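You operate a simulated robot arm through the tools that you are given. There is no shell and no other tool. Be economical: measure what you need, move in short steps, check, and stop when the job is done.

You are at the controls of a simulated two-armed robot. One attempt, no reset.

## Task
On the black cabinet, fold the grey cloth in half.

Only the result counts: the job must be done as asked and must still hold three seconds after the hand-in. Knocking over, shifting, dropping, spilling or breaking anything else fails it. Flat cloth is picked up by pressing the open fingertips on it (5 to 10 N) and closing them slowly along it; thin cloth reads only 2 to 8 mm in the jaws.

## Robot
Two 7-joint arms with two-finger parallel grippers on one trunk, on a base that drives. Base frame: it is fixed to the floor where the robot stands at the start and does not move with it; the origin is under the middle of the robot, x ahead of it, y to its left, z up. Lengths are in mm, angles in degrees, forces in N, time in s.
The left shoulder is at the start at [70, 134, 1201], the right one opposite. Places, roughly: black cabinet [600, -100, 900]. Payload 1.57 kg a hand.
The tool frame of a hand sits at the grasp point between the pads (the TCP): z along the fingers, y along the line on which they close. The tips reach 30 mm beyond it. Largest opening 80 mm; finger width 17, thickness 12; the body of the gripper, 40 by 82 mm, starts 80 mm behind the TCP.
Orientation is told as [roll, pitch, yaw] about the base's x, y, z axes, in that order, counted from this pose: with the fingers straight down and closing along the base's y, the tool's x points along the base's -x, its y along +y and its z along -z.

## Interface
- The arms move only by the tool servo_tool. It takes "left_rows", "right_rows" or both (then of equal length, played together; a hand with none holds still); each is a list of rows, each a list of 7 numbers: the shift along the tool's x, y, z in mm, then the turn, a rotation vector about the tool's x, y, z in rad, then the opening in per cent of the stroke, from 0 (shut) to 100 (fully open). In form: [[dx, dy, dz, ax, ay, az, fingers], ...]. A call has 1 to 8 rows; each row is the pose to reach, as a shift and turn from the pose commanded when the call began, along the tool's axes at that moment. Each row takes 0.2 s and may step no farther than 50 mm and 8.6 degrees from the row before; otherwise, or with a gripper value out of range, the whole call is refused. Where a pose cannot be reached the arm comes as near as it can. A force on the tool above 40 N (or 10 N above the force at the start of the call, whichever is more), or a blocked arm, ends the call early, and 0.2 s more pass. Each finger travels about 153 mm/s and halts on what it meets, pressing with about 41 N; the grip force reading is that of the motor and also rises with nothing between the fingers. The clock runs only during rows and for 0.2 s after the last one: add rows that repeat a pose to give the fingers time. It gives the time, the measured TCP pose, the force on the tool (base axes), the opening and the grip force at its end, in the units of the frame above (readings bear some noise).
- Cameras (640 x 400 px; columns grow to the right, rows downward): "scene" is now at [139, -12.9, 1415.2]; the picture's right is [-0.15, -0.99, 0.00], its down [-0.75, 0.11, -0.65] and it looks along [0.65, -0.10, -0.76] (base axes); focal length 283 px, centre (320, 200). "left" rides on the left gripper at [72, 7, -122] in its tool frame; the picture's right is [-0.09, 1.00, 0.00], its down [-0.84, -0.08, -0.54] and it looks along [-0.54, -0.05, 0.84] (tool axes); focal length 238 px, centre (320, 200). "right" rides on the right gripper at [72, -7, -122] in its tool frame; the picture's right is [0.09, 1.00, 0.00], its down [-0.84, 0.08, -0.54] and it looks along [-0.54, 0.05, 0.84] (tool axes); focal length 238 px, centre (320, 200). There is no depth. A picture from a camera that has moved, and an enlarged one, comes with that camera's place and axes in the base frame and with its lens. The place of the scene camera against the robot may be out by one fixed shift of up to 18 mm in any direction.
- get_image(camera): a new picture of that camera. No time passes.
- move_column(by): slides the trunk up (or, below 0, down) by that many mm; the arms and the scene camera ride with it, the base frame stays. It gives what a move gives, with no picture.
- base_move(legs): drives the robot by 1 to 6 legs, each [ahead, left, turn to the left] in mm, mm and degrees, along the robot's own axes; the way and the turn of a leg run together, so that a leg with both is an arc; at most 1500 mm and 180 degrees a leg. The arms and the cameras ride along, it lands a little off, and it stops where it bumps. It gives what a move gives.
- turn_head(pan, tilt): turns the head with the scene camera to pan (to the left, within 86 degrees either way) and tilt (down, from -29 to 69), counted from straight ahead of the robot. It gives what a move gives.
- enlarge(camera, box): a new picture of the part [left, top, right, bottom] of that camera's present view, enlarged. No time passes.
- finish_job(): hands the job in; it is judged then, once.

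Work in short steps. Places have to be worked out from the pictures, the camera data and where the tool is seen: move nearer, look again, correct. Check each grasp and each placing, and mend what went wrong. You have 120 turns and 108 pictures in all, those below and enlarged ones among them. Open the grippers and draw the arms clear of the work before you hand the job in, unless the task says otherwise; then end with one line.

The tools are called by a JSON object that holds its "api" and its "payload". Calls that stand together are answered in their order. servo_tool: Moves the arms, as the interface text tells. Its arguments: {"type":"object","properties":{"left_rows":{"type":"array","items":{"type":"array","items":{"type":"number"}}},"right_rows":{"type":"array","items":{"type":"array","items":{"type":"number"}}}},"required":[]} The other tools are called the same way: move_column (by) slides the trunk up or down; base_move (legs) drives the base; turn_head (pan, tilt) turns the head that bears the scene camera; get_image (camera) takes a picture; enlarge (camera, box) takes an enlarged picture of a part of a camera's view; finish_job () hands the job in.

At the start:

```text
clock: 0.0
left_ee_pos: [315.8, 99.2, 1105.8]
left_tcp_rot: [0.0, -0.1, -0.1]
left_contact_force: [0.2, 0.7, 0.3]
left_width: 80.1
left_grasp_force: 0.0
right_ee_pos: [386.8, -198.4, 1138.1]
right_tcp_rot: [-0.1, -0.1, -0.1]
right_contact_force: [0.5, -0.6, -0.1]
right_width: 80.3
right_grasp_force: 0.1
trunk travel left (down, up): [-775.0, 165.0]
robot x, y, heading: [2.3, 1.1, -0.0]
head pan, tilt: [-8.7, 49.1]
```

scene: 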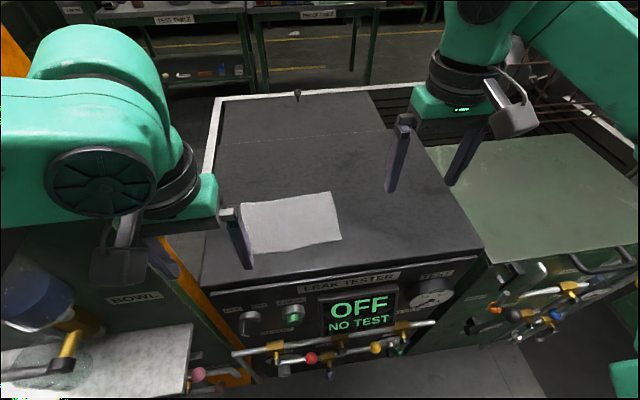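
right: 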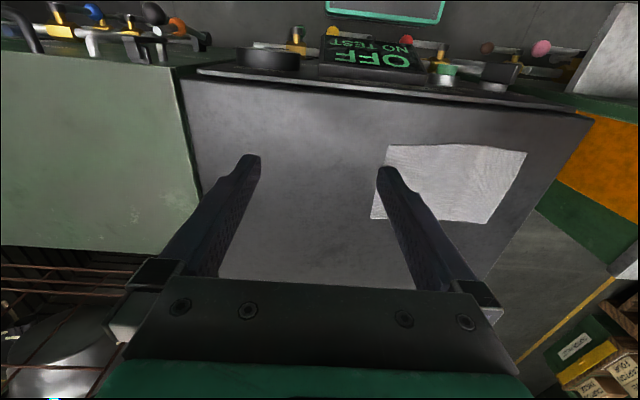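
left: 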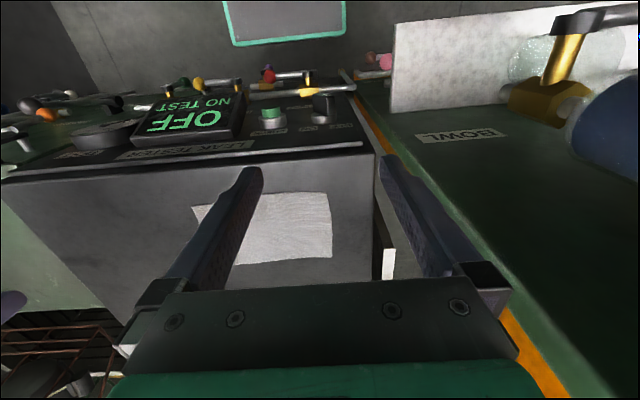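

The three cameras agree if the cloth lies near z≈935. That puts its corners at about NL(419,102), NR(422,-100), FL(545,102), FR(553,-96). I'll bring both hands above the near corners with the fingers part closed.

{"api": "servo_tool", "payload": {"left_rows": [[-28, -5, 19, 0, 0, 0, 80], [-57, -10, 38, 0, 0, 0, 60], [-85, -16, 57, 0, 0, 0, 45], [-114, -21, 76, 0, 0, 0, 38], [-114, -21, 76, 0, 0, 0, 38]], "right_rows": [[-11, 30, 27, 0, 0, 0, 80], [-22, 60, 54, 0, 0, 0, 60], [-33, 90, 81, 0, 0, 0, 45], [-45, 120, 108, 0, 0, 0, 38], [-45, 120, 108, 0, 0, 0, 38]]}}

{"api": "get_image", "payload": {"camera": "left"}}

{"api": "get_image", "payload": {"camera": "right"}}

{"api": "get_image", "payload": {"camera": "scene"}}

```text
clock: 1.2
left_ee_pos: [410.4, 73.8, 1039.0]
left_tcp_rot: [0.2, -1.5, 0.0]
left_contact_force: [-0.4, 1.1, 0.2]
left_width: 30.6
left_grasp_force: 0.1
right_ee_pos: [412.6, -81.1, 1038.4]
right_tcp_rot: [0.1, -1.2, 0.0]
right_contact_force: [-0.3, -0.1, 0.2]
right_width: 30.7
right_grasp_force: 0.0
trunk travel left (down, up): [-775.0, 165.0]
robot x, y, heading: [3.1, -1.1, 0.3]
head pan, tilt: [-8.7, 49.1]
```

```text
104 pictures are left
camera left: at [335.1, 81.5, 1159.2], right [0.09, 1.0, 0.01], down [0.82, -0.08, 0.56], along [0.56, -0.05, -0.83], focal length 238 px, centre (320, 200)
```

left: 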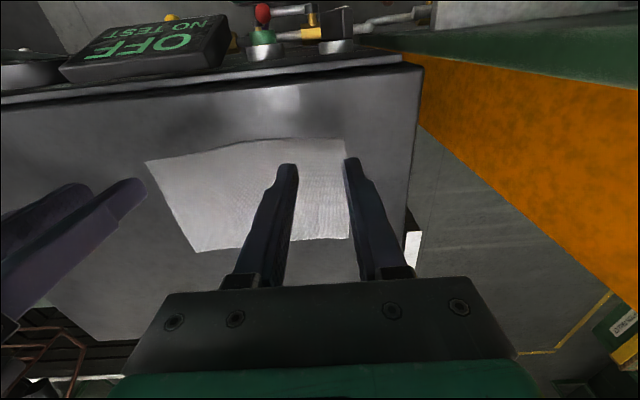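

```text
103 pictures are left
camera right: at [338.4, -87.9, 1158.0], right [-0.09, 1.0, 0.0], down [0.83, 0.07, 0.56], along [0.56, 0.05, -0.83], focal length 238 px, centre (320, 200)
```

right: 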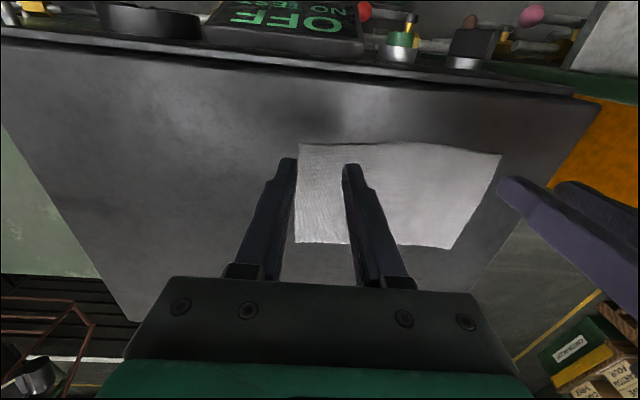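

```text
102 pictures are left
camera scene: at [110.9, -17.4, 1417.8], right [-0.15, -0.99, -0.01], down [-0.73, 0.12, -0.67], along [0.66, -0.1, -0.74], focal length 283 px, centre (320, 200)
```

scene: 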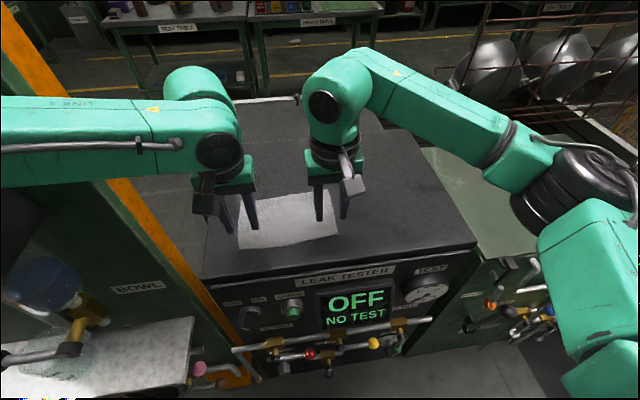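

Triangulating again from both wrist cameras gives a surface at z≈940, with NL(417,97), NR(421,-100), FR(551,-100) and FL(541,100). I'll go down to about 12 mm above it, with the fingers over the near-edge corners.

{"api": "servo_tool", "payload": {"left_rows": [[-10, 3, 28, 0, 0, 0, 38], [-19, 6, 56, 0, 0, 0, 38], [-19, 6, 56, 0, 0, 0, 38]], "right_rows": [[-10, 1, 28, 0, 0, 0, 38], [-20, 1, 56, 0, 0, 0, 38], [-20, 1, 56, 0, 0, 0, 38]]}}

{"api": "get_image", "payload": {"camera": "left"}}

{"api": "get_image", "payload": {"camera": "right"}}

```text
clock: 2.0
left_ee_pos: [426.0, 75.4, 1010.1]
left_tcp_rot: [0.3, -4.4, 0.2]
left_contact_force: [-0.2, -0.6, 0.2]
left_width: 30.6
left_grasp_force: 0.1
right_ee_pos: [425.4, -81.7, 989.6]
right_tcp_rot: [1.0, -1.8, 0.5]
right_contact_force: [0.1, 0.8, 0.0]
right_width: 30.5
right_grasp_force: 0.0
trunk travel left (down, up): [-775.0, 165.0]
robot x, y, heading: [-1.1, 3.9, 0.6]
head pan, tilt: [-8.7, 49.1]
```

```text
101 pictures are left
camera left: at [344.2, 81.6, 1127.4], right [0.09, 1.0, 0.01], down [0.79, -0.08, 0.61], along [0.6, -0.04, -0.8], focal length 238 px, centre (320, 200)
```

left: 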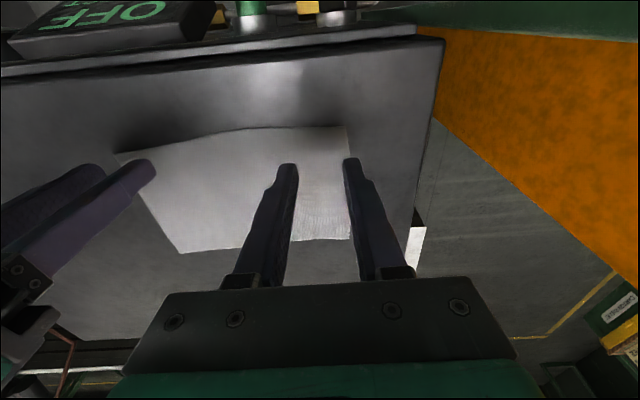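

```text
100 pictures are left
camera right: at [349.6, -91.4, 1109.8], right [-0.1, 0.99, 0.01], down [0.82, 0.08, 0.57], along [0.57, 0.07, -0.82], focal length 238 px, centre (320, 200)
```

right: 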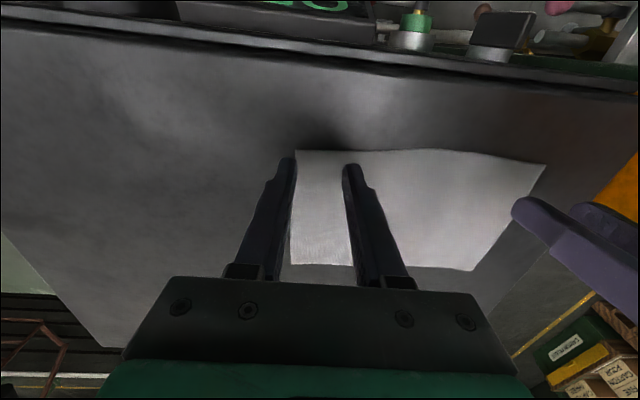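

The left hand reads higher than commanded and tilted. I'll hold still briefly to see whether this is lag or a limit.

{"api": "servo_tool", "payload": {"left_rows": [[0, 0, 0, 0, 0, 0, 38], [0, 0, 0, 0, 0, 0, 38], [0, 0, 0, 0, 0, 0, 38]], "right_rows": [[0, 0, 0, 0, 0, 0, 38], [0, 0, 0, 0, 0, 0, 38], [0, 0, 0, 0, 0, 0, 38]]}}

```text
clock: 2.8
left_ee_pos: [424.6, 74.8, 1011.6]
left_tcp_rot: [0.2, -4.4, 0.4]
left_contact_force: [-0.4, 0.7, 0.0]
left_width: 30.3
left_grasp_force: 0.1
right_ee_pos: [424.9, -82.3, 990.6]
right_tcp_rot: [1.0, -1.8, 0.7]
right_contact_force: [0.2, -0.5, -0.3]
right_width: 30.1
right_grasp_force: 0.1
trunk travel left (down, up): [-775.0, 165.0]
robot x, y, heading: [-0.9, 2.0, 0.5]
head pan, tilt: [-8.7, 49.1]
```

This is a reach limit, not lag. I'll raise the hands and lower the column to give the arms a better posture.

{"api": "servo_tool", "payload": {"left_rows": [[0, 0, -30, 0, 0, 0, 38], [0, 0, -60, 0, 0, 0, 38], [0, 0, -80, 0, 0, 0, 38], [0, 0, -80, 0, 0, 0, 38]], "right_rows": [[0, 0, -30, 0, 0, 0, 38], [0, 0, -60, 0, 0, 0, 38], [0, 0, -80, 0, 0, 0, 38], [0, 0, -80, 0, 0, 0, 38]]}}

{"api": "move_column", "payload": {"by": -60}}

{"api": "get_image", "payload": {"camera": "scene"}}

```text
clock: 3.8
left_ee_pos: [420.1, 72.6, 1065.7]
left_tcp_rot: [0.8, -1.2, -0.6]
left_contact_force: [-0.5, 0.4, 0.0]
left_width: 30.6
left_grasp_force: 0.0
right_ee_pos: [424.9, -88.3, 1066.3]
right_tcp_rot: [0.6, -1.7, 0.0]
right_contact_force: [0.8, 0.8, -0.5]
right_width: 30.4
right_grasp_force: 0.0
trunk travel left (down, up): [-775.0, 165.0]
robot x, y, heading: [-0.0, 1.0, -0.4]
head pan, tilt: [-8.7, 49.1]
```

```text
clock: 4.8
left_ee_pos: [437.7, 72.5, 1061.4]
left_tcp_rot: [0.3, -8.2, 0.3]
left_contact_force: [-0.5, -1.0, 0.3]
left_width: 30.2
left_grasp_force: 0.0
right_ee_pos: [429.1, -85.0, 1014.0]
right_tcp_rot: [0.8, -1.6, 0.5]
right_contact_force: [-0.7, -0.2, 0.1]
right_width: 30.1
right_grasp_force: 0.1
trunk travel left (down, up): [-715.0, 225.0]
robot x, y, heading: [2.2, 2.5, 0.8]
head pan, tilt: [-8.7, 49.1]
```

```text
99 pictures are left
camera scene: at [104.8, -29.8, 1364.3], right [-0.14, -0.99, -0.02], down [-0.73, 0.12, -0.67], along [0.67, -0.08, -0.74], focal length 283 px, centre (320, 200)
```

scene: 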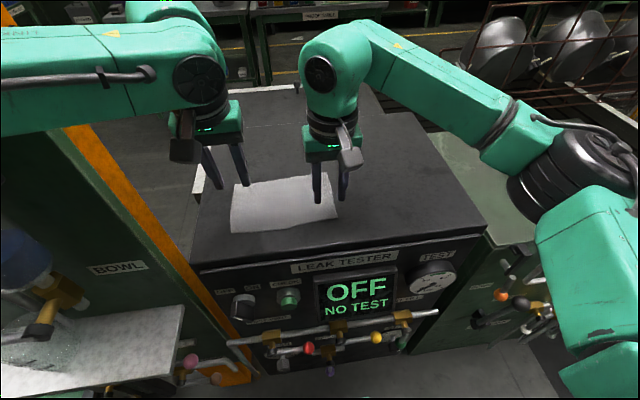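

Lowering the column left the left arm propped on something: its hand didn't go down and it tilted further. I'll bring the column straight back up and look at the left arm.

{"api": "move_column", "payload": {"by": 120}}

{"api": "turn_head", "payload": {"pan": 45, "tilt": 50}}

{"api": "get_image", "payload": {"camera": "scene"}}

```text
clock: 6.3
left_ee_pos: [378.2, 76.3, 1065.3]
left_tcp_rot: [1.5, 8.0, 0.8]
left_contact_force: [0.3, -0.2, -0.4]
left_width: 30.2
left_grasp_force: 0.1
right_ee_pos: [413.0, -86.2, 1126.9]
right_tcp_rot: [0.8, -1.9, 0.8]
right_contact_force: [-0.5, 0.3, 1.1]
right_width: 30.4
right_grasp_force: 0.0
trunk travel left (down, up): [-835.0, 105.0]
robot x, y, heading: [-6.8, 0.6, 0.9]
head pan, tilt: [-8.7, 49.1]
stopped: the arm was blocked; the commanded pose is now the measured one
```

```text
clock: 7.5
left_ee_pos: [379.5, 74.4, 1072.9]
left_tcp_rot: [1.2, 7.1, 0.8]
left_contact_force: [-0.9, 0.4, 0.2]
left_width: 30.3
left_grasp_force: 0.0
right_ee_pos: [410.3, -88.8, 1129.0]
right_tcp_rot: [1.0, -2.3, 0.6]
right_contact_force: [0.0, -0.5, -0.5]
right_width: 30.5
right_grasp_force: 0.1
trunk travel left (down, up): [-835.0, 105.0]
robot x, y, heading: [-7.8, 0.5, 0.7]
head pan, tilt: [45.0, 50.0]
```

```text
98 pictures are left
camera scene: at [59.8, 31.8, 1477.9], right [0.71, -0.7, 0.01], down [-0.51, -0.54, -0.67], along [0.48, 0.47, -0.74], focal length 283 px, centre (320, 200)
```

scene: 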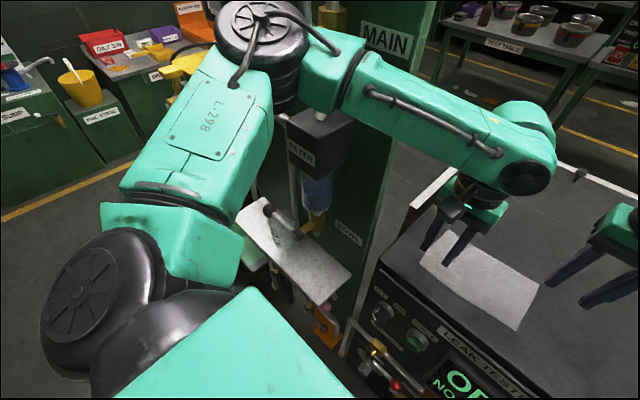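

The left elbow sits right by a filter and MAIN-post fixture. I'll look higher to see what it is touching.

{"api": "turn_head", "payload": {"pan": 50, "tilt": 25}}

{"api": "get_image", "payload": {"camera": "scene"}}

{"api": "get_image", "payload": {"camera": "left"}}

```text
clock: 8.4
left_ee_pos: [381.1, 71.8, 1073.7]
left_tcp_rot: [1.2, 6.7, 0.7]
left_contact_force: [-0.5, 0.9, 0.3]
left_width: 30.3
left_grasp_force: 0.0
right_ee_pos: [409.8, -91.1, 1130.3]
right_tcp_rot: [1.0, -2.3, 0.7]
right_contact_force: [-0.5, -0.2, -0.3]
right_width: 30.6
right_grasp_force: 0.0
trunk travel left (down, up): [-835.0, 105.0]
robot x, y, heading: [-1.8, 4.7, 0.9]
head pan, tilt: [50.0, 25.0]
```

```text
97 pictures are left
camera scene: at [62.5, 46.1, 1515.7], right [0.77, -0.63, 0.02], down [-0.23, -0.31, -0.92], along [0.59, 0.71, -0.39], focal length 283 px, centre (320, 200)
```

scene: 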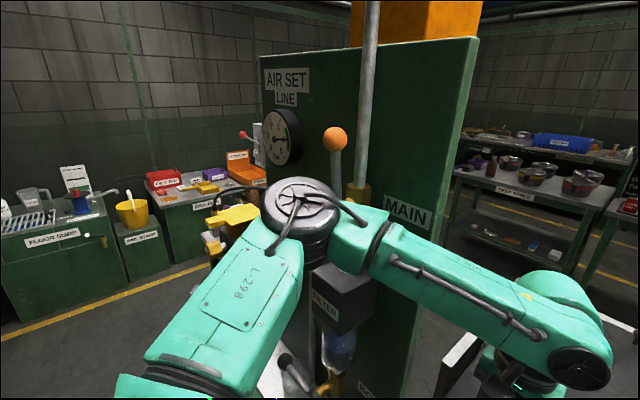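

```text
96 pictures are left
camera left: at [323.0, 76.5, 1203.6], right [0.08, 1.0, 0.01], down [0.9, -0.08, 0.44], along [0.44, -0.03, -0.9], focal length 238 px, centre (320, 200)
```

left: 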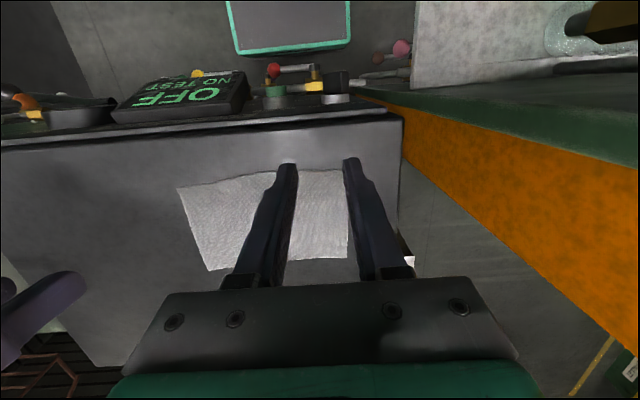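

The left elbow is jammed above the filter box, which sticks out of the panel towards the robot. Backing the base straight away from the panel should free it, and the hands are well above the cloth.

{"api": "base_move", "payload": {"legs": [[-30, 0, 0]]}}

{"api": "get_image", "payload": {"camera": "scene"}}

```text
clock: 9.2
left_ee_pos: [374.4, 72.7, 1064.2]
left_tcp_rot: [1.0, 7.9, 0.5]
left_contact_force: [0.5, -0.5, -0.1]
left_width: 30.4
left_grasp_force: 0.1
right_ee_pos: [402.9, -89.3, 1119.9]
right_tcp_rot: [0.8, -0.9, 0.3]
right_contact_force: [0.0, -0.6, -0.3]
right_width: 30.6
right_grasp_force: 0.1
trunk travel left (down, up): [-835.0, 105.0]
robot x, y, heading: [-32.9, -2.8, 0.1]
head pan, tilt: [50.0, 25.0]
```

```text
95 pictures are left
camera scene: at [65.7, 50.2, 1513.8], right [0.77, -0.64, 0.0], down [-0.26, -0.31, -0.92], along [0.59, 0.7, -0.4], focal length 283 px, centre (320, 200)
```

scene: 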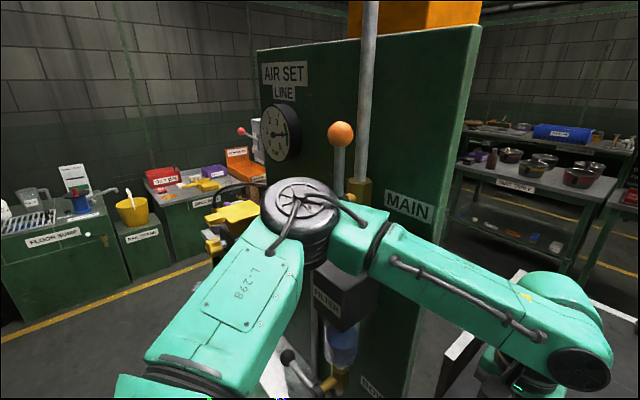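

Backing off eased the body tilt a bit. I'll go back another 50 mm and raise the left hand a little.

{"api": "base_move", "payload": {"legs": [[-50, 0, 0]]}}

{"api": "servo_tool", "payload": {"left_rows": [[0, 0, -20, 0, 0, 0, 38], [0, 0, -40, 0, 0, 0, 38], [0, 0, -40, 0, 0, 0, 38]]}}

{"api": "get_image", "payload": {"camera": "scene"}}

```text
clock: 10.1
left_ee_pos: [345.6, 86.0, 1052.8]
left_tcp_rot: [0.2, 9.4, 0.3]
left_contact_force: [0.6, 0.0, -0.8]
left_width: 30.8
left_grasp_force: 0.1
right_ee_pos: [377.2, -76.6, 1110.8]
right_tcp_rot: [0.0, 0.4, 0.2]
right_contact_force: [0.6, 0.5, -0.1]
right_width: 30.4
right_grasp_force: 0.1
trunk travel left (down, up): [-835.0, 105.0]
robot x, y, heading: [-81.2, -0.5, 0.4]
head pan, tilt: [50.0, 25.0]
```

```text
clock: 10.9
left_ee_pos: [344.5, 87.1, 1096.1]
left_tcp_rot: [0.1, 8.9, 0.3]
left_contact_force: [-1.1, 0.4, -0.1]
left_width: 30.3
left_grasp_force: 0.0
right_ee_pos: [369.1, -75.5, 1114.8]
right_tcp_rot: [0.0, 0.2, 0.3]
right_contact_force: [-0.1, 0.4, 0.5]
right_width: 30.3
right_grasp_force: 0.1
trunk travel left (down, up): [-835.0, 105.0]
robot x, y, heading: [-81.8, 1.9, 0.4]
head pan, tilt: [50.0, 25.0]
```

```text
94 pictures are left
camera scene: at [37.1, 70.3, 1511.2], right [0.77, -0.64, 0.0], down [-0.27, -0.33, -0.91], along [0.58, 0.7, -0.42], focal length 283 px, centre (320, 200)
```

scene: 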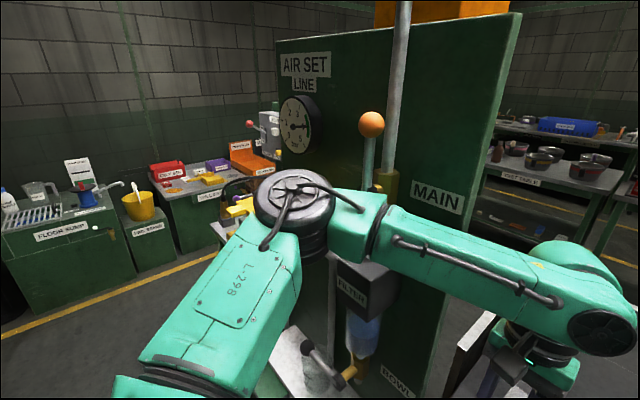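

The arm is free again and the body upright. Standing further right will swing the left elbow back from the panel, so first I'll look right to check that side is clear.

{"api": "turn_head", "payload": {"pan": -50, "tilt": 35}}

{"api": "get_image", "payload": {"camera": "scene"}}

```text
clock: 12.7
left_ee_pos: [343.9, 87.8, 1096.1]
left_tcp_rot: [0.2, 9.0, 0.3]
left_contact_force: [0.0, 1.4, 0.4]
left_width: 30.4
left_grasp_force: 0.0
right_ee_pos: [370.2, -75.9, 1115.3]
right_tcp_rot: [0.0, 0.0, 0.3]
right_contact_force: [0.3, -0.3, 0.4]
right_width: 30.6
right_grasp_force: 0.0
trunk travel left (down, up): [-835.0, 105.0]
robot x, y, heading: [-86.1, -1.5, 0.2]
head pan, tilt: [-50.0, 35.0]
```

```text
93 pictures are left
camera scene: at [35.8, -68.6, 1495.5], right [-0.76, -0.65, 0.0], down [-0.37, 0.44, -0.82], along [0.53, -0.62, -0.57], focal length 283 px, centre (320, 200)
```

scene: 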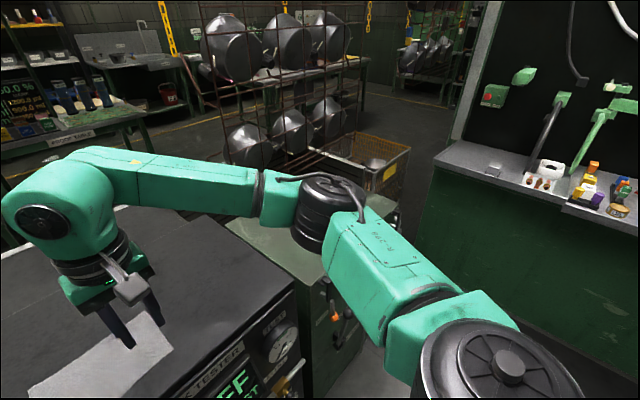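

The right side is clear. I'll drive 150 mm right, then 50 mm ahead.

{"api": "base_move", "payload": {"legs": [[0, -150, 0], [50, 0, 0]]}}

{"api": "turn_head", "payload": {"pan": 5, "tilt": 50}}

{"api": "get_image", "payload": {"camera": "scene"}}

```text
clock: 14.6
left_ee_pos: [386.9, -58.5, 1099.0]
left_tcp_rot: [0.2, 8.5, 0.5]
left_contact_force: [-1.0, 0.2, -0.5]
left_width: 30.5
left_grasp_force: 0.1
right_ee_pos: [412.8, -220.7, 1118.2]
right_tcp_rot: [0.0, -0.5, 0.6]
right_contact_force: [-0.2, 0.4, 0.1]
right_width: 30.6
right_grasp_force: 0.2
trunk travel left (down, up): [-835.0, 105.0]
robot x, y, heading: [-36.1, -150.9, 0.7]
head pan, tilt: [-50.0, 35.0]
```

```text
clock: 15.8
left_ee_pos: [392.4, -59.1, 1094.7]
left_tcp_rot: [0.2, 8.9, 0.5]
left_contact_force: [0.2, -1.3, 0.0]
left_width: 30.4
left_grasp_force: 0.0
right_ee_pos: [419.4, -222.2, 1114.8]
right_tcp_rot: [-0.1, -0.2, 0.6]
right_contact_force: [0.2, 0.2, 0.1]
right_width: 30.4
right_grasp_force: 0.1
trunk travel left (down, up): [-835.0, 105.0]
robot x, y, heading: [-36.5, -149.7, 0.6]
head pan, tilt: [5.0, 50.0]
```

```text
92 pictures are left
camera scene: at [104.4, -142.1, 1473.9], right [0.1, -1.0, 0.0], down [-0.76, -0.07, -0.64], along [0.64, 0.06, -0.77], focal length 283 px, centre (320, 200)
```

scene: 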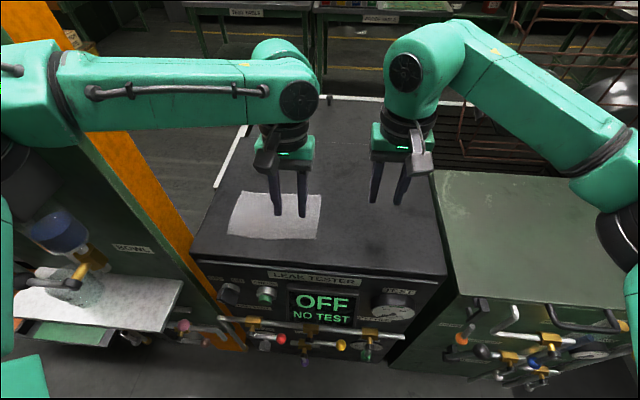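

Clear so far. I'll move both hands over the near corners, level the left one, and stay about 80 mm up while I watch the tilt.

{"api": "servo_tool", "payload": {"left_rows": [[-8, 28, 8, 0, -0.03, 0, 38], [-17, 56, 16, 0, -0.06, 0, 38], [-25, 84, 24, 0, -0.09, 0, 38], [-33, 112, 31, 0, -0.12, 0, 38], [-41, 139, 39, 0, -0.155, 0, 38], [-41, 139, 39, 0, -0.155, 0, 38]], "right_rows": [[-2, 28, 11, 0, 0, 0, 38], [-5, 56, 22, 0, 0, 0, 38], [-7, 84, 33, 0, 0, 0, 38], [-9, 112, 44, 0, 0, 0, 38], [-12, 142, 55, 0, 0, 0, 38], [-12, 142, 55, 0, 0, 0, 38]]}}

{"api": "get_image", "payload": {"camera": "scene"}}

```text
clock: 17.2
left_ee_pos: [429.3, 77.7, 1052.4]
left_tcp_rot: [0.4, 0.0, 0.5]
left_contact_force: [-0.6, -0.2, 0.6]
left_width: 30.4
left_grasp_force: 0.1
right_ee_pos: [428.1, -83.4, 1060.5]
right_tcp_rot: [0.2, -0.1, 0.5]
right_contact_force: [-0.5, -0.2, -0.8]
right_width: 30.4
right_grasp_force: 0.0
trunk travel left (down, up): [-835.0, 105.0]
robot x, y, heading: [-33.6, -149.2, 0.6]
head pan, tilt: [5.0, 50.0]
```

```text
91 pictures are left
camera scene: at [105.4, -143.7, 1473.8], right [0.1, -1.0, 0.0], down [-0.76, -0.07, -0.64], along [0.64, 0.06, -0.77], focal length 283 px, centre (320, 200)
```

scene: 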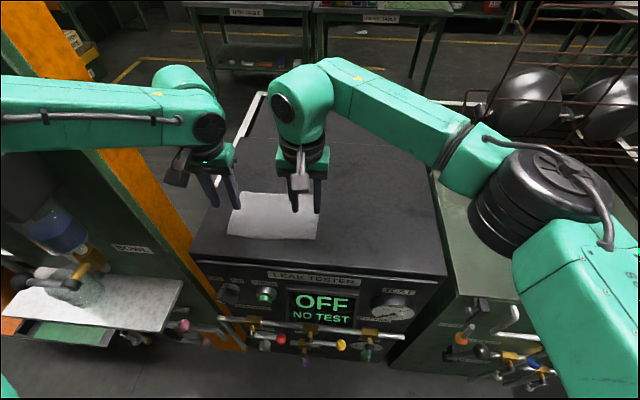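

Both hands are exactly on target with no tilt. I'll descend to about 15 mm above the cloth and look.

{"api": "servo_tool", "payload": {"left_rows": [[0, 0, 33, 0, 0, 0, 38], [0, 0, 66, 0, 0, 0, 38], [0, 0, 66, 0, 0, 0, 38]], "right_rows": [[0, 0, 37, 0, 0, 0, 38], [0, 0, 74, 0, 0, 0, 38], [0, 0, 74, 0, 0, 0, 38]]}}

{"api": "get_image", "payload": {"camera": "left"}}

{"api": "get_image", "payload": {"camera": "right"}}

```text
clock: 18.0
left_ee_pos: [425.0, 82.3, 985.7]
left_tcp_rot: [0.3, -0.1, 0.4]
left_contact_force: [-1.0, 0.0, 0.2]
left_width: 30.5
left_grasp_force: 0.0
right_ee_pos: [427.4, -80.8, 987.4]
right_tcp_rot: [0.1, 0.1, 0.6]
right_contact_force: [-0.5, 0.0, -0.7]
right_width: 30.4
right_grasp_force: 0.0
trunk travel left (down, up): [-835.0, 105.0]
robot x, y, heading: [-34.3, -148.3, 0.4]
head pan, tilt: [5.0, 50.0]
```

```text
90 pictures are left
camera left: at [352.1, 88.4, 1107.5], right [0.08, 1.0, 0.0], down [0.84, -0.07, 0.54], along [0.54, -0.04, -0.84], focal length 238 px, centre (320, 200)
```

left: 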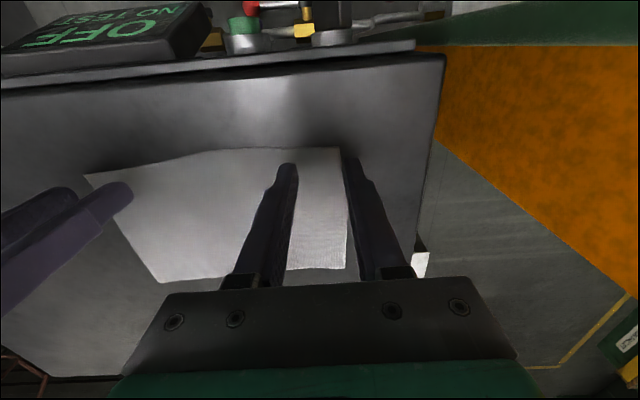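

```text
89 pictures are left
camera right: at [356.9, -88.8, 1108.9], right [-0.1, 0.99, 0.0], down [0.84, 0.09, 0.54], along [0.54, 0.06, -0.84], focal length 238 px, centre (320, 200)
```

right: 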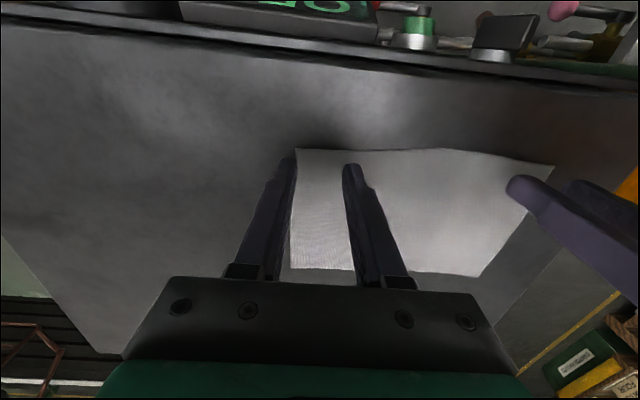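

The corners check out at NL(415,99) and NR(423,-99). I'll shift both hands inward so both fingers land on the cloth, then lower towards contact.

{"api": "servo_tool", "payload": {"left_rows": [[0, -8, 0, 0, 0, 0, 38], [0, -8, 12, 0, 0, 0, 38], [0, -8, 12, 0, 0, 0, 38]], "right_rows": [[-3, 8, 0, 0, 0, 0, 38], [-3, 8, 14, 0, 0, 0, 38], [-3, 8, 14, 0, 0, 0, 38]]}}

{"api": "servo_tool", "payload": {"left_rows": [[0, 0, 2, 0, 0, 0, 38], [0, 0, 2, 0, 0, 0, 38]], "right_rows": [[0, 0, 2, 0, 0, 0, 38], [0, 0, 2, 0, 0, 0, 38]]}}

```text
clock: 18.8
left_ee_pos: [427.0, 71.4, 972.8]
left_tcp_rot: [0.3, -0.1, 0.5]
left_contact_force: [0.1, -0.1, 0.8]
left_width: 30.1
left_grasp_force: 0.0
right_ee_pos: [432.3, -71.9, 973.4]
right_tcp_rot: [0.1, 0.0, 0.7]
right_contact_force: [-0.1, 0.2, -0.4]
right_width: 30.4
right_grasp_force: 0.1
trunk travel left (down, up): [-835.0, 105.0]
robot x, y, heading: [-34.4, -151.7, 0.9]
head pan, tilt: [5.0, 50.0]
```

```text
clock: 19.4
left_ee_pos: [426.1, 72.5, 971.7]
left_tcp_rot: [0.2, 0.0, 0.6]
left_contact_force: [0.4, 0.8, 3.2]
left_width: 30.5
left_grasp_force: 0.0
right_ee_pos: [432.7, -72.9, 972.1]
right_tcp_rot: [0.1, 0.0, 0.6]
right_contact_force: [0.2, 0.4, 5.5]
right_width: 30.4
right_grasp_force: 0.0
trunk travel left (down, up): [-835.0, 105.0]
robot x, y, heading: [-30.0, -152.4, 0.5]
head pan, tilt: [5.0, 50.0]
```

Contact at z≈972, with 3 N on the left and 5.5 N on the right. I'll press about 1 mm more and close slowly along the cloth.

{"api": "servo_tool", "payload": {"left_rows": [[0, 0, 2, 0, 0, 0, 38], [0, 0, 2, 0, 0, 0, 32], [0, 0, 2, 0, 0, 0, 26], [0, 0, 2, 0, 0, 0, 20], [0, 0, 2, 0, 0, 0, 14], [0, 0, 2, 0, 0, 0, 8], [0, 0, 2, 0, 0, 0, 3], [0, 0, 2, 0, 0, 0, 0]], "right_rows": [[0, 0, 1, 0, 0, 0, 38], [0, 0, 1, 0, 0, 0, 32], [0, 0, 1, 0, 0, 0, 26], [0, 0, 1, 0, 0, 0, 20], [0, 0, 1, 0, 0, 0, 14], [0, 0, 1, 0, 0, 0, 8], [0, 0, 1, 0, 0, 0, 3], [0, 0, 1, 0, 0, 0, 0]]}}

{"api": "get_image", "payload": {"camera": "left"}}

{"api": "get_image", "payload": {"camera": "right"}}

```text
clock: 21.2
left_ee_pos: [423.6, 70.5, 971.7]
left_tcp_rot: [0.3, -0.1, 0.5]
left_contact_force: [2.1, -1.2, 26.9]
left_width: 2.1
left_grasp_force: 23.9
right_ee_pos: [428.9, -75.3, 970.9]
right_tcp_rot: [0.0, -0.1, 0.4]
right_contact_force: [0.0, 0.0, 5.0]
right_width: 0.1
right_grasp_force: 21.6
trunk travel left (down, up): [-835.0, 105.0]
robot x, y, heading: [-33.3, -148.1, 0.8]
head pan, tilt: [5.0, 50.0]
```

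```text
88 pictures are left
camera left: at [350.9, 76.6, 1093.0], right [0.08, 1.0, 0.01], down [0.84, -0.07, 0.55], along [0.54, -0.04, -0.84], focal length 238 px, centre (320, 200)
```

left: 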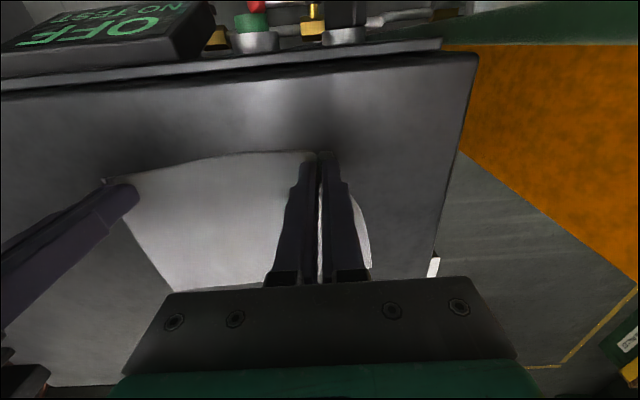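

```text
87 pictures are left
camera right: at [358.2, -81.7, 1093.3], right [-0.1, 0.99, 0.0], down [0.83, 0.08, 0.55], along [0.54, 0.06, -0.84], focal length 238 px, centre (320, 200)
```

right: 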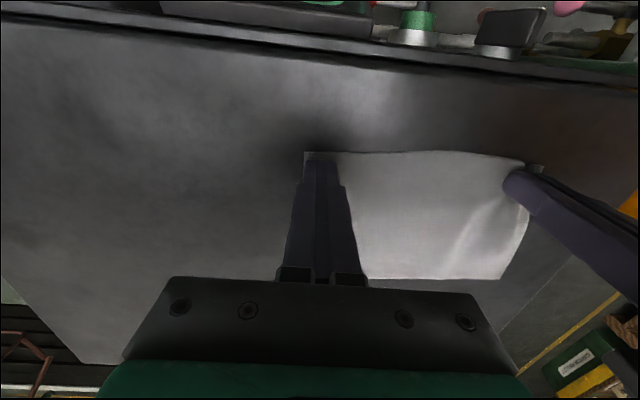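

The left hand has the cloth (2.1 mm), but the right slipped over it (0.1 mm). I'll ease the left up slightly, then lift, reopen and press the right again.

{"api": "servo_tool", "payload": {"left_rows": [[0, 0, -2, 0, 0, 0, 0], [0, 0, -2, 0, 0, 0, 0], [0, 0, -2, 0, 0, 0, 0], [0, 0, -2, 0, 0, 0, 0]], "right_rows": [[-2, 0, -6, 0, 0, 0, 0], [-2, 0, -6, 0, 0, 0, 30], [-2, 0, -6, 0, 0, 0, 38], [-2, 0, 0, 0, 0, 0, 38]]}}

{"api": "servo_tool", "payload": {"right_rows": [[0, 0, 1.5, 0, 0, 0, 38], [0, 0, 1.5, 0, 0, 0, 38]]}}

{"api": "get_image", "payload": {"camera": "right"}}

```text
clock: 22.2
left_ee_pos: [423.5, 71.4, 971.2]
left_tcp_rot: [0.3, 0.0, 0.4]
left_contact_force: [-0.6, -2.1, 8.7]
left_width: 2.0
left_grasp_force: 23.6
right_ee_pos: [433.0, -72.7, 972.1]
right_tcp_rot: [0.0, -0.2, 0.6]
right_contact_force: [0.7, -0.7, 6.6]
right_width: 30.0
right_grasp_force: 0.1
trunk travel left (down, up): [-835.0, 105.0]
robot x, y, heading: [-31.5, -147.3, 0.3]
head pan, tilt: [5.0, 50.0]
```

```text
clock: 22.8
left_ee_pos: [422.7, 70.6, 973.2]
left_tcp_rot: [0.3, 0.0, 0.5]
left_contact_force: [-0.2, 0.5, 0.9]
left_width: 2.3
left_grasp_force: 23.9
right_ee_pos: [433.8, -72.2, 972.1]
right_tcp_rot: [0.3, -0.3, 0.5]
right_contact_force: [0.8, -3.0, 26.7]
right_width: 28.4
right_grasp_force: 0.1
trunk travel left (down, up): [-835.0, 105.0]
robot x, y, heading: [-32.9, -145.9, 1.0]
head pan, tilt: [5.0, 50.0]
```

```text
86 pictures are left
camera right: at [361.7, -79.9, 1092.7], right [-0.1, 0.99, 0.0], down [0.83, 0.08, 0.55], along [0.54, 0.06, -0.84], focal length 238 px, centre (320, 200)
```

right: 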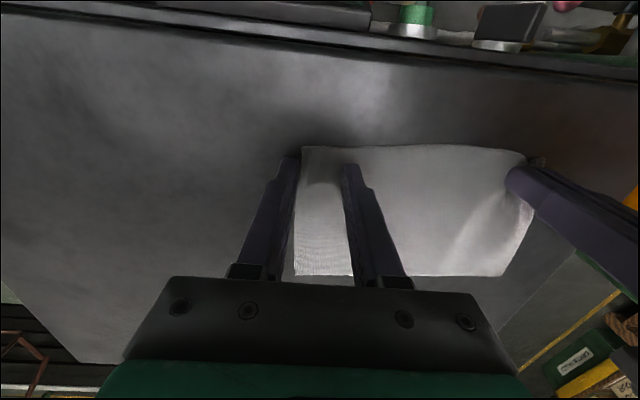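

The right outer finger now sits off the edge of the cloth. I'll lift, shift 9 mm inward and press again.

{"api": "servo_tool", "payload": {"right_rows": [[0, 0, -6, 0, 0, 0, 38], [0, 9, -6, 0, 0, 0, 38], [0, 9, -6, 0, 0, 0, 38], [0, 9, -0.7, 0, 0, 0, 38], [0, 9, -0.7, 0, 0, 0, 38]]}}

{"api": "get_image", "payload": {"camera": "right"}}

```text
clock: 24.0
left_ee_pos: [423.5, 70.6, 972.4]
left_tcp_rot: [0.2, -0.1, 0.4]
left_contact_force: [0.1, 0.7, -0.3]
left_width: 2.4
left_grasp_force: 23.7
right_ee_pos: [433.6, -63.8, 971.3]
right_tcp_rot: [0.3, -0.2, 0.5]
right_contact_force: [4.3, -0.7, 31.0]
right_width: 30.4
right_grasp_force: 0.1
trunk travel left (down, up): [-835.0, 105.0]
robot x, y, heading: [-32.5, -150.7, 0.7]
head pan, tilt: [5.0, 50.0]
```

```text
85 pictures are left
camera right: at [361.4, -70.6, 1092.7], right [-0.1, 0.99, 0.0], down [0.83, 0.08, 0.55], along [0.54, 0.06, -0.84], focal length 238 px, centre (320, 200)
```

right: 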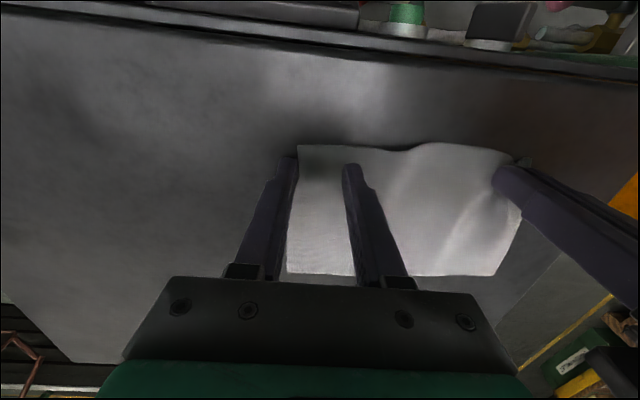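

The right fingers press on the cloth, but at 31 N. I'll ease to around 12 N and close slowly.

{"api": "servo_tool", "payload": {"right_rows": [[0, 0, -1.2, 0, 0, 0, 38], [0, 0, -1.2, 0, 0, 0, 32], [0, 0, -1.0, 0, 0, 0, 26], [0, 0, -1.0, 0, 0, 0, 20], [0, 0, -1.0, 0, 0, 0, 14], [0, 0, -1.0, 0, 0, 0, 8], [0, 0, -1.0, 0, 0, 0, 3], [0, 0, -1.0, 0, 0, 0, 0]]}}

{"api": "get_image", "payload": {"camera": "right"}}

{"api": "get_image", "payload": {"camera": "left"}}

```text
clock: 25.8
left_ee_pos: [421.9, 72.2, 974.0]
left_tcp_rot: [0.1, -0.3, 0.4]
left_contact_force: [0.0, -0.5, 0.0]
left_width: 2.4
left_grasp_force: 24.0
right_ee_pos: [430.6, -62.7, 970.3]
right_tcp_rot: [0.1, -0.4, 0.7]
right_contact_force: [-0.3, 4.3, 36.1]
right_width: 6.1
right_grasp_force: 26.1
trunk travel left (down, up): [-835.0, 105.0]
robot x, y, heading: [-35.0, -148.9, 0.9]
head pan, tilt: [5.0, 50.0]
```

```text
84 pictures are left
camera right: at [359.2, -70.1, 1092.7], right [-0.1, 0.99, 0.0], down [0.83, 0.08, 0.55], along [0.54, 0.06, -0.84], focal length 238 px, centre (320, 200)
```

right: 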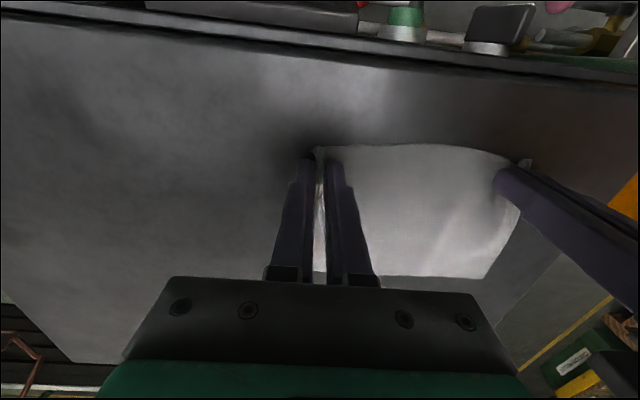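

```text
83 pictures are left
camera left: at [349.4, 78.2, 1095.0], right [0.08, 1.0, 0.0], down [0.84, -0.07, 0.55], along [0.54, -0.04, -0.84], focal length 238 px, centre (320, 200)
```

left: 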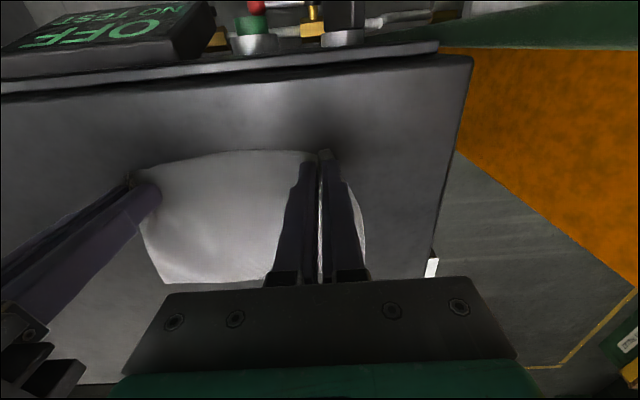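

Both hands hold the cloth (2.4 and 6.1 mm). I'll start the fold by lifting about 40 mm and moving forward along the arc, then check.

{"api": "servo_tool", "payload": {"left_rows": [[0, 0, -10, 0, 0, 0, 0], [-4, 0, -20, 0, 0, 0, 0], [-8, 0, -30, 0, 0, 0, 0], [-14, 0, -40, 0, 0, 0, 0], [-14, 0, -40, 0, 0, 0, 0]], "right_rows": [[0, 0, -10, 0, 0, 0, 0], [-4, 0, -20, 0, 0, 0, 0], [-8, 0, -30, 0, 0, 0, 0], [-14, 0, -40, 0, 0, 0, 0], [-14, 0, -40, 0, 0, 0, 0]]}}

{"api": "get_image", "payload": {"camera": "scene"}}

{"api": "get_image", "payload": {"camera": "right"}}

{"api": "get_image", "payload": {"camera": "left"}}

```text
clock: 27.0
left_ee_pos: [443.4, 71.3, 1011.5]
left_tcp_rot: [0.2, 0.2, 0.5]
left_contact_force: [0.4, -1.0, -0.1]
left_width: 2.5
left_grasp_force: 23.8
right_ee_pos: [448.7, -63.8, 1009.9]
right_tcp_rot: [-0.1, -0.1, 0.7]
right_contact_force: [-0.6, 0.8, 0.0]
right_width: 2.6
right_grasp_force: 23.7
trunk travel left (down, up): [-835.0, 105.0]
robot x, y, heading: [-31.5, -147.7, 0.9]
head pan, tilt: [5.0, 50.0]
```

```text
82 pictures are left
camera scene: at [105.0, -142.1, 1473.8], right [0.1, -1.0, 0.0], down [-0.76, -0.07, -0.64], along [0.64, 0.06, -0.77], focal length 283 px, centre (320, 200)
```

scene: 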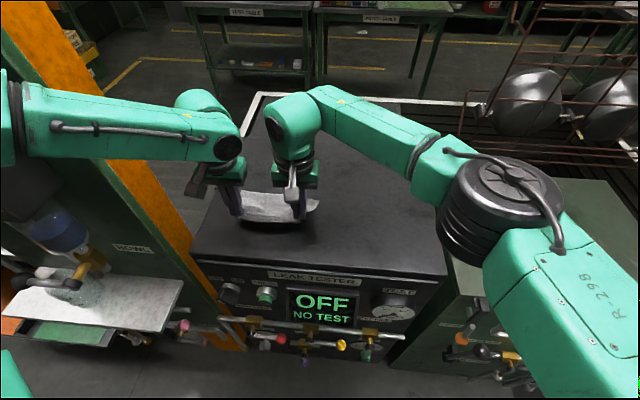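

```text
81 pictures are left
camera right: at [378.1, -70.2, 1132.1], right [-0.1, 0.99, 0.0], down [0.84, 0.09, 0.54], along [0.54, 0.06, -0.84], focal length 238 px, centre (320, 200)
```

right: 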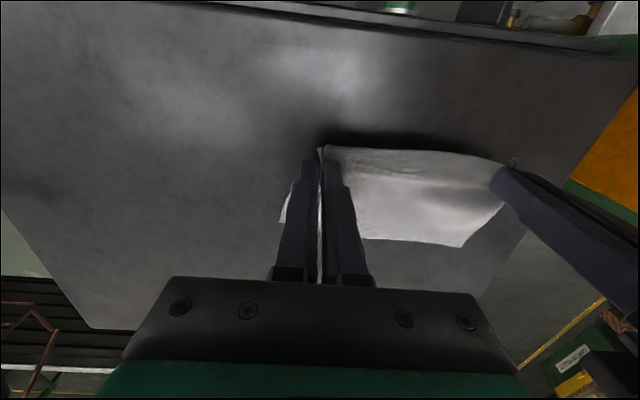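

```text
80 pictures are left
camera left: at [370.7, 77.8, 1133.0], right [0.08, 1.0, 0.0], down [0.84, -0.07, 0.54], along [0.54, -0.04, -0.84], focal length 238 px, centre (320, 200)
```

left: 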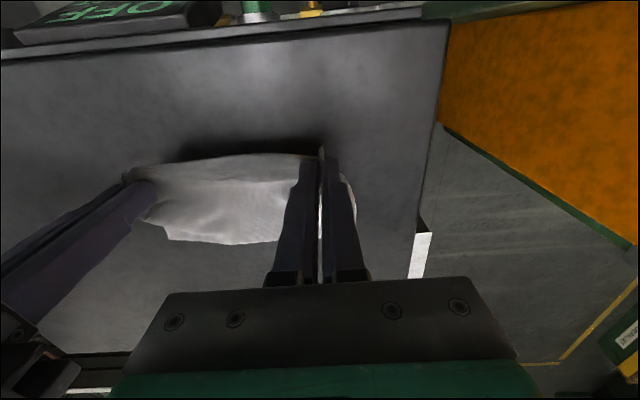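

Both grips hold and the edge is lifted. I'll continue the arc to mid-span, spreading the hands slightly and starting to pitch the fingers back.

{"api": "servo_tool", "payload": {"left_rows": [[-10, 1, -6, 0, 0.03, 0, 0], [-20, 2, -11, 0, 0.06, 0, 0], [-30, 3, -15, 0, 0.09, 0, 0], [-42, 4, -18, 0, 0.12, 0, 0], [-54, 4, -16, 0, 0.16, 0, 0], [-54, 4, -16, 0, 0.16, 0, 0]], "right_rows": [[-10, -2, -6, 0, 0.03, 0, 0], [-20, -4, -11, 0, 0.06, 0, 0], [-30, -6, -15, 0, 0.09, 0, 0], [-42, -8, -18, 0, 0.12, 0, 0], [-54, -8, -16, 0, 0.16, 0, 0], [-54, -8, -16, 0, 0.16, 0, 0]]}}

{"api": "get_image", "payload": {"camera": "right"}}

{"api": "get_image", "payload": {"camera": "left"}}

{"api": "enlarge", "payload": {"camera": "scene", "box": [180, 120, 380, 260]}}

```text
clock: 28.4
left_ee_pos: [476.7, 80.4, 1034.4]
left_tcp_rot: [-0.2, 9.3, 0.4]
left_contact_force: [-4.4, -35.2, -3.4]
left_width: 2.7
left_grasp_force: 24.4
left hand out of reach, approached as far as the arm can: row 5, 6
right_ee_pos: [466.0, -70.6, 1022.3]
right_tcp_rot: [0.7, 9.2, 0.9]
right_contact_force: [4.1, 35.9, 2.1]
right_width: 2.9
right_grasp_force: 24.6
right hand out of reach, approached as far as the arm can: row 4, 5, 6
trunk travel left (down, up): [-835.0, 105.0]
robot x, y, heading: [-34.7, -151.3, 0.9]
head pan, tilt: [5.0, 50.0]
```

```text
79 pictures are left
camera right: at [415.7, -79.3, 1153.3], right [-0.11, 0.99, 0.03], down [0.91, 0.09, 0.4], along [0.4, 0.07, -0.92], focal length 238 px, centre (320, 200)
```

right: 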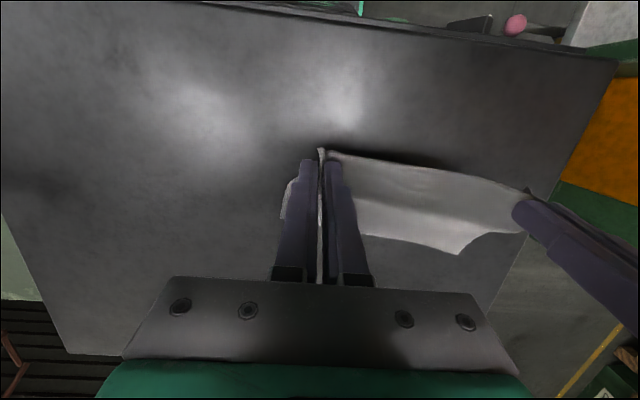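

```text
78 pictures are left
camera left: at [424.4, 88.8, 1165.6], right [0.08, 1.0, -0.02], down [0.91, -0.07, 0.4], along [0.4, -0.05, -0.92], focal length 238 px, centre (320, 200)
```

left: 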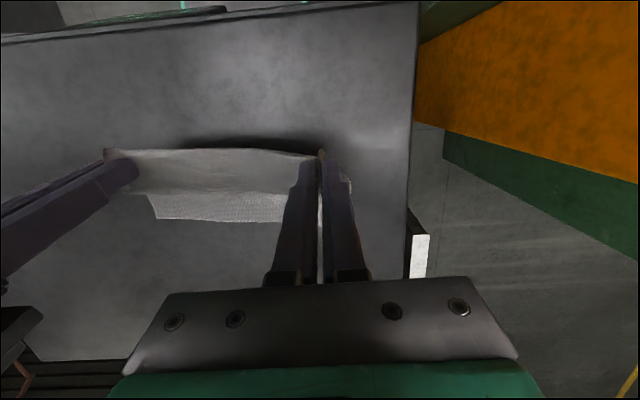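

```text
2.86 times, centred on (280, 190) of scene
camera zoom: at [104.8, -141.4, 1473.8], right [0.1, -1.0, 0.0], down [-0.76, -0.08, -0.64], along [0.64, 0.06, -0.77], focal length 808 px, centre (434, 229)
```

zoom: 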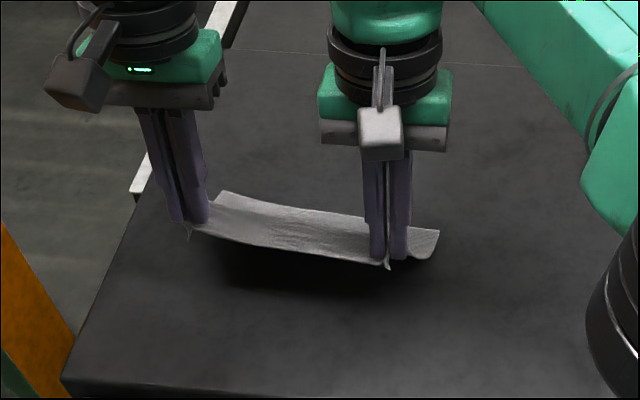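

The hands have the cloth taut at 35 N and are at their reach limit. I'll undo the spread and pitch and lower a little, then drive the base forward to get reach.

{"api": "servo_tool", "payload": {"left_rows": [[2, -3, 2, 0, -0.06, 0, 0], [4, -6, 4, 0, -0.12, 0, 0], [4, -8, 6, 0, -0.16, 0, 0], [4, -8, 6, 0, -0.16, 0, 0]], "right_rows": [[2, 2, 2, 0, -0.06, 0, 0], [4, 4, 3, 0, -0.12, 0, 0], [4, 4, 3, 0, -0.16, 0, 0], [4, 4, 3, 0, -0.16, 0, 0]]}}

{"api": "turn_head", "payload": {"pan": 50, "tilt": 45}}

{"api": "get_image", "payload": {"camera": "scene"}}

```text
clock: 29.4
left_ee_pos: [471.5, 75.2, 1028.2]
left_tcp_rot: [0.2, 0.1, 0.6]
left_contact_force: [-1.2, -17.3, -0.7]
left_width: 2.3
left_grasp_force: 24.2
right_ee_pos: [466.5, -71.5, 1016.1]
right_tcp_rot: [0.1, -0.1, 0.5]
right_contact_force: [1.2, 16.5, 1.4]
right_width: 2.7
right_grasp_force: 23.9
trunk travel left (down, up): [-835.0, 105.0]
robot x, y, heading: [-33.2, -145.4, 0.6]
head pan, tilt: [5.0, 50.0]
```

```text
clock: 30.6
left_ee_pos: [470.6, 75.3, 1028.8]
left_tcp_rot: [0.2, 0.1, 0.5]
left_contact_force: [-0.9, -15.5, -1.2]
left_width: 2.4
left_grasp_force: 23.8
right_ee_pos: [466.5, -70.8, 1017.0]
right_tcp_rot: [0.1, -0.1, 0.6]
right_contact_force: [1.0, 14.7, 0.8]
right_width: 2.3
right_grasp_force: 23.9
trunk travel left (down, up): [-835.0, 105.0]
robot x, y, heading: [-34.1, -152.9, 0.6]
head pan, tilt: [50.0, 45.0]
```

```text
76 pictures are left
camera scene: at [80.5, -86.9, 1480.7], right [0.77, -0.64, 0.0], down [-0.45, -0.55, -0.71], along [0.45, 0.55, -0.71], focal length 283 px, centre (320, 200)
```

scene: 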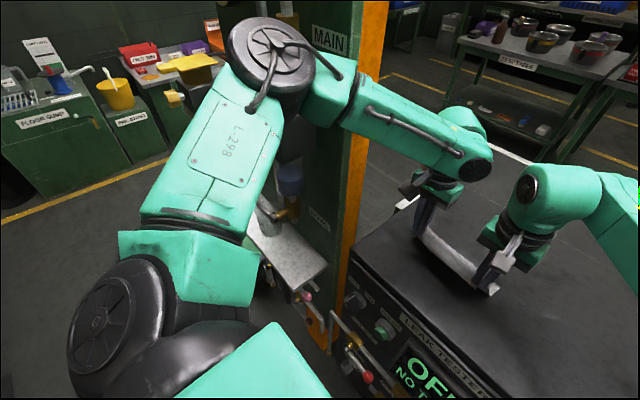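

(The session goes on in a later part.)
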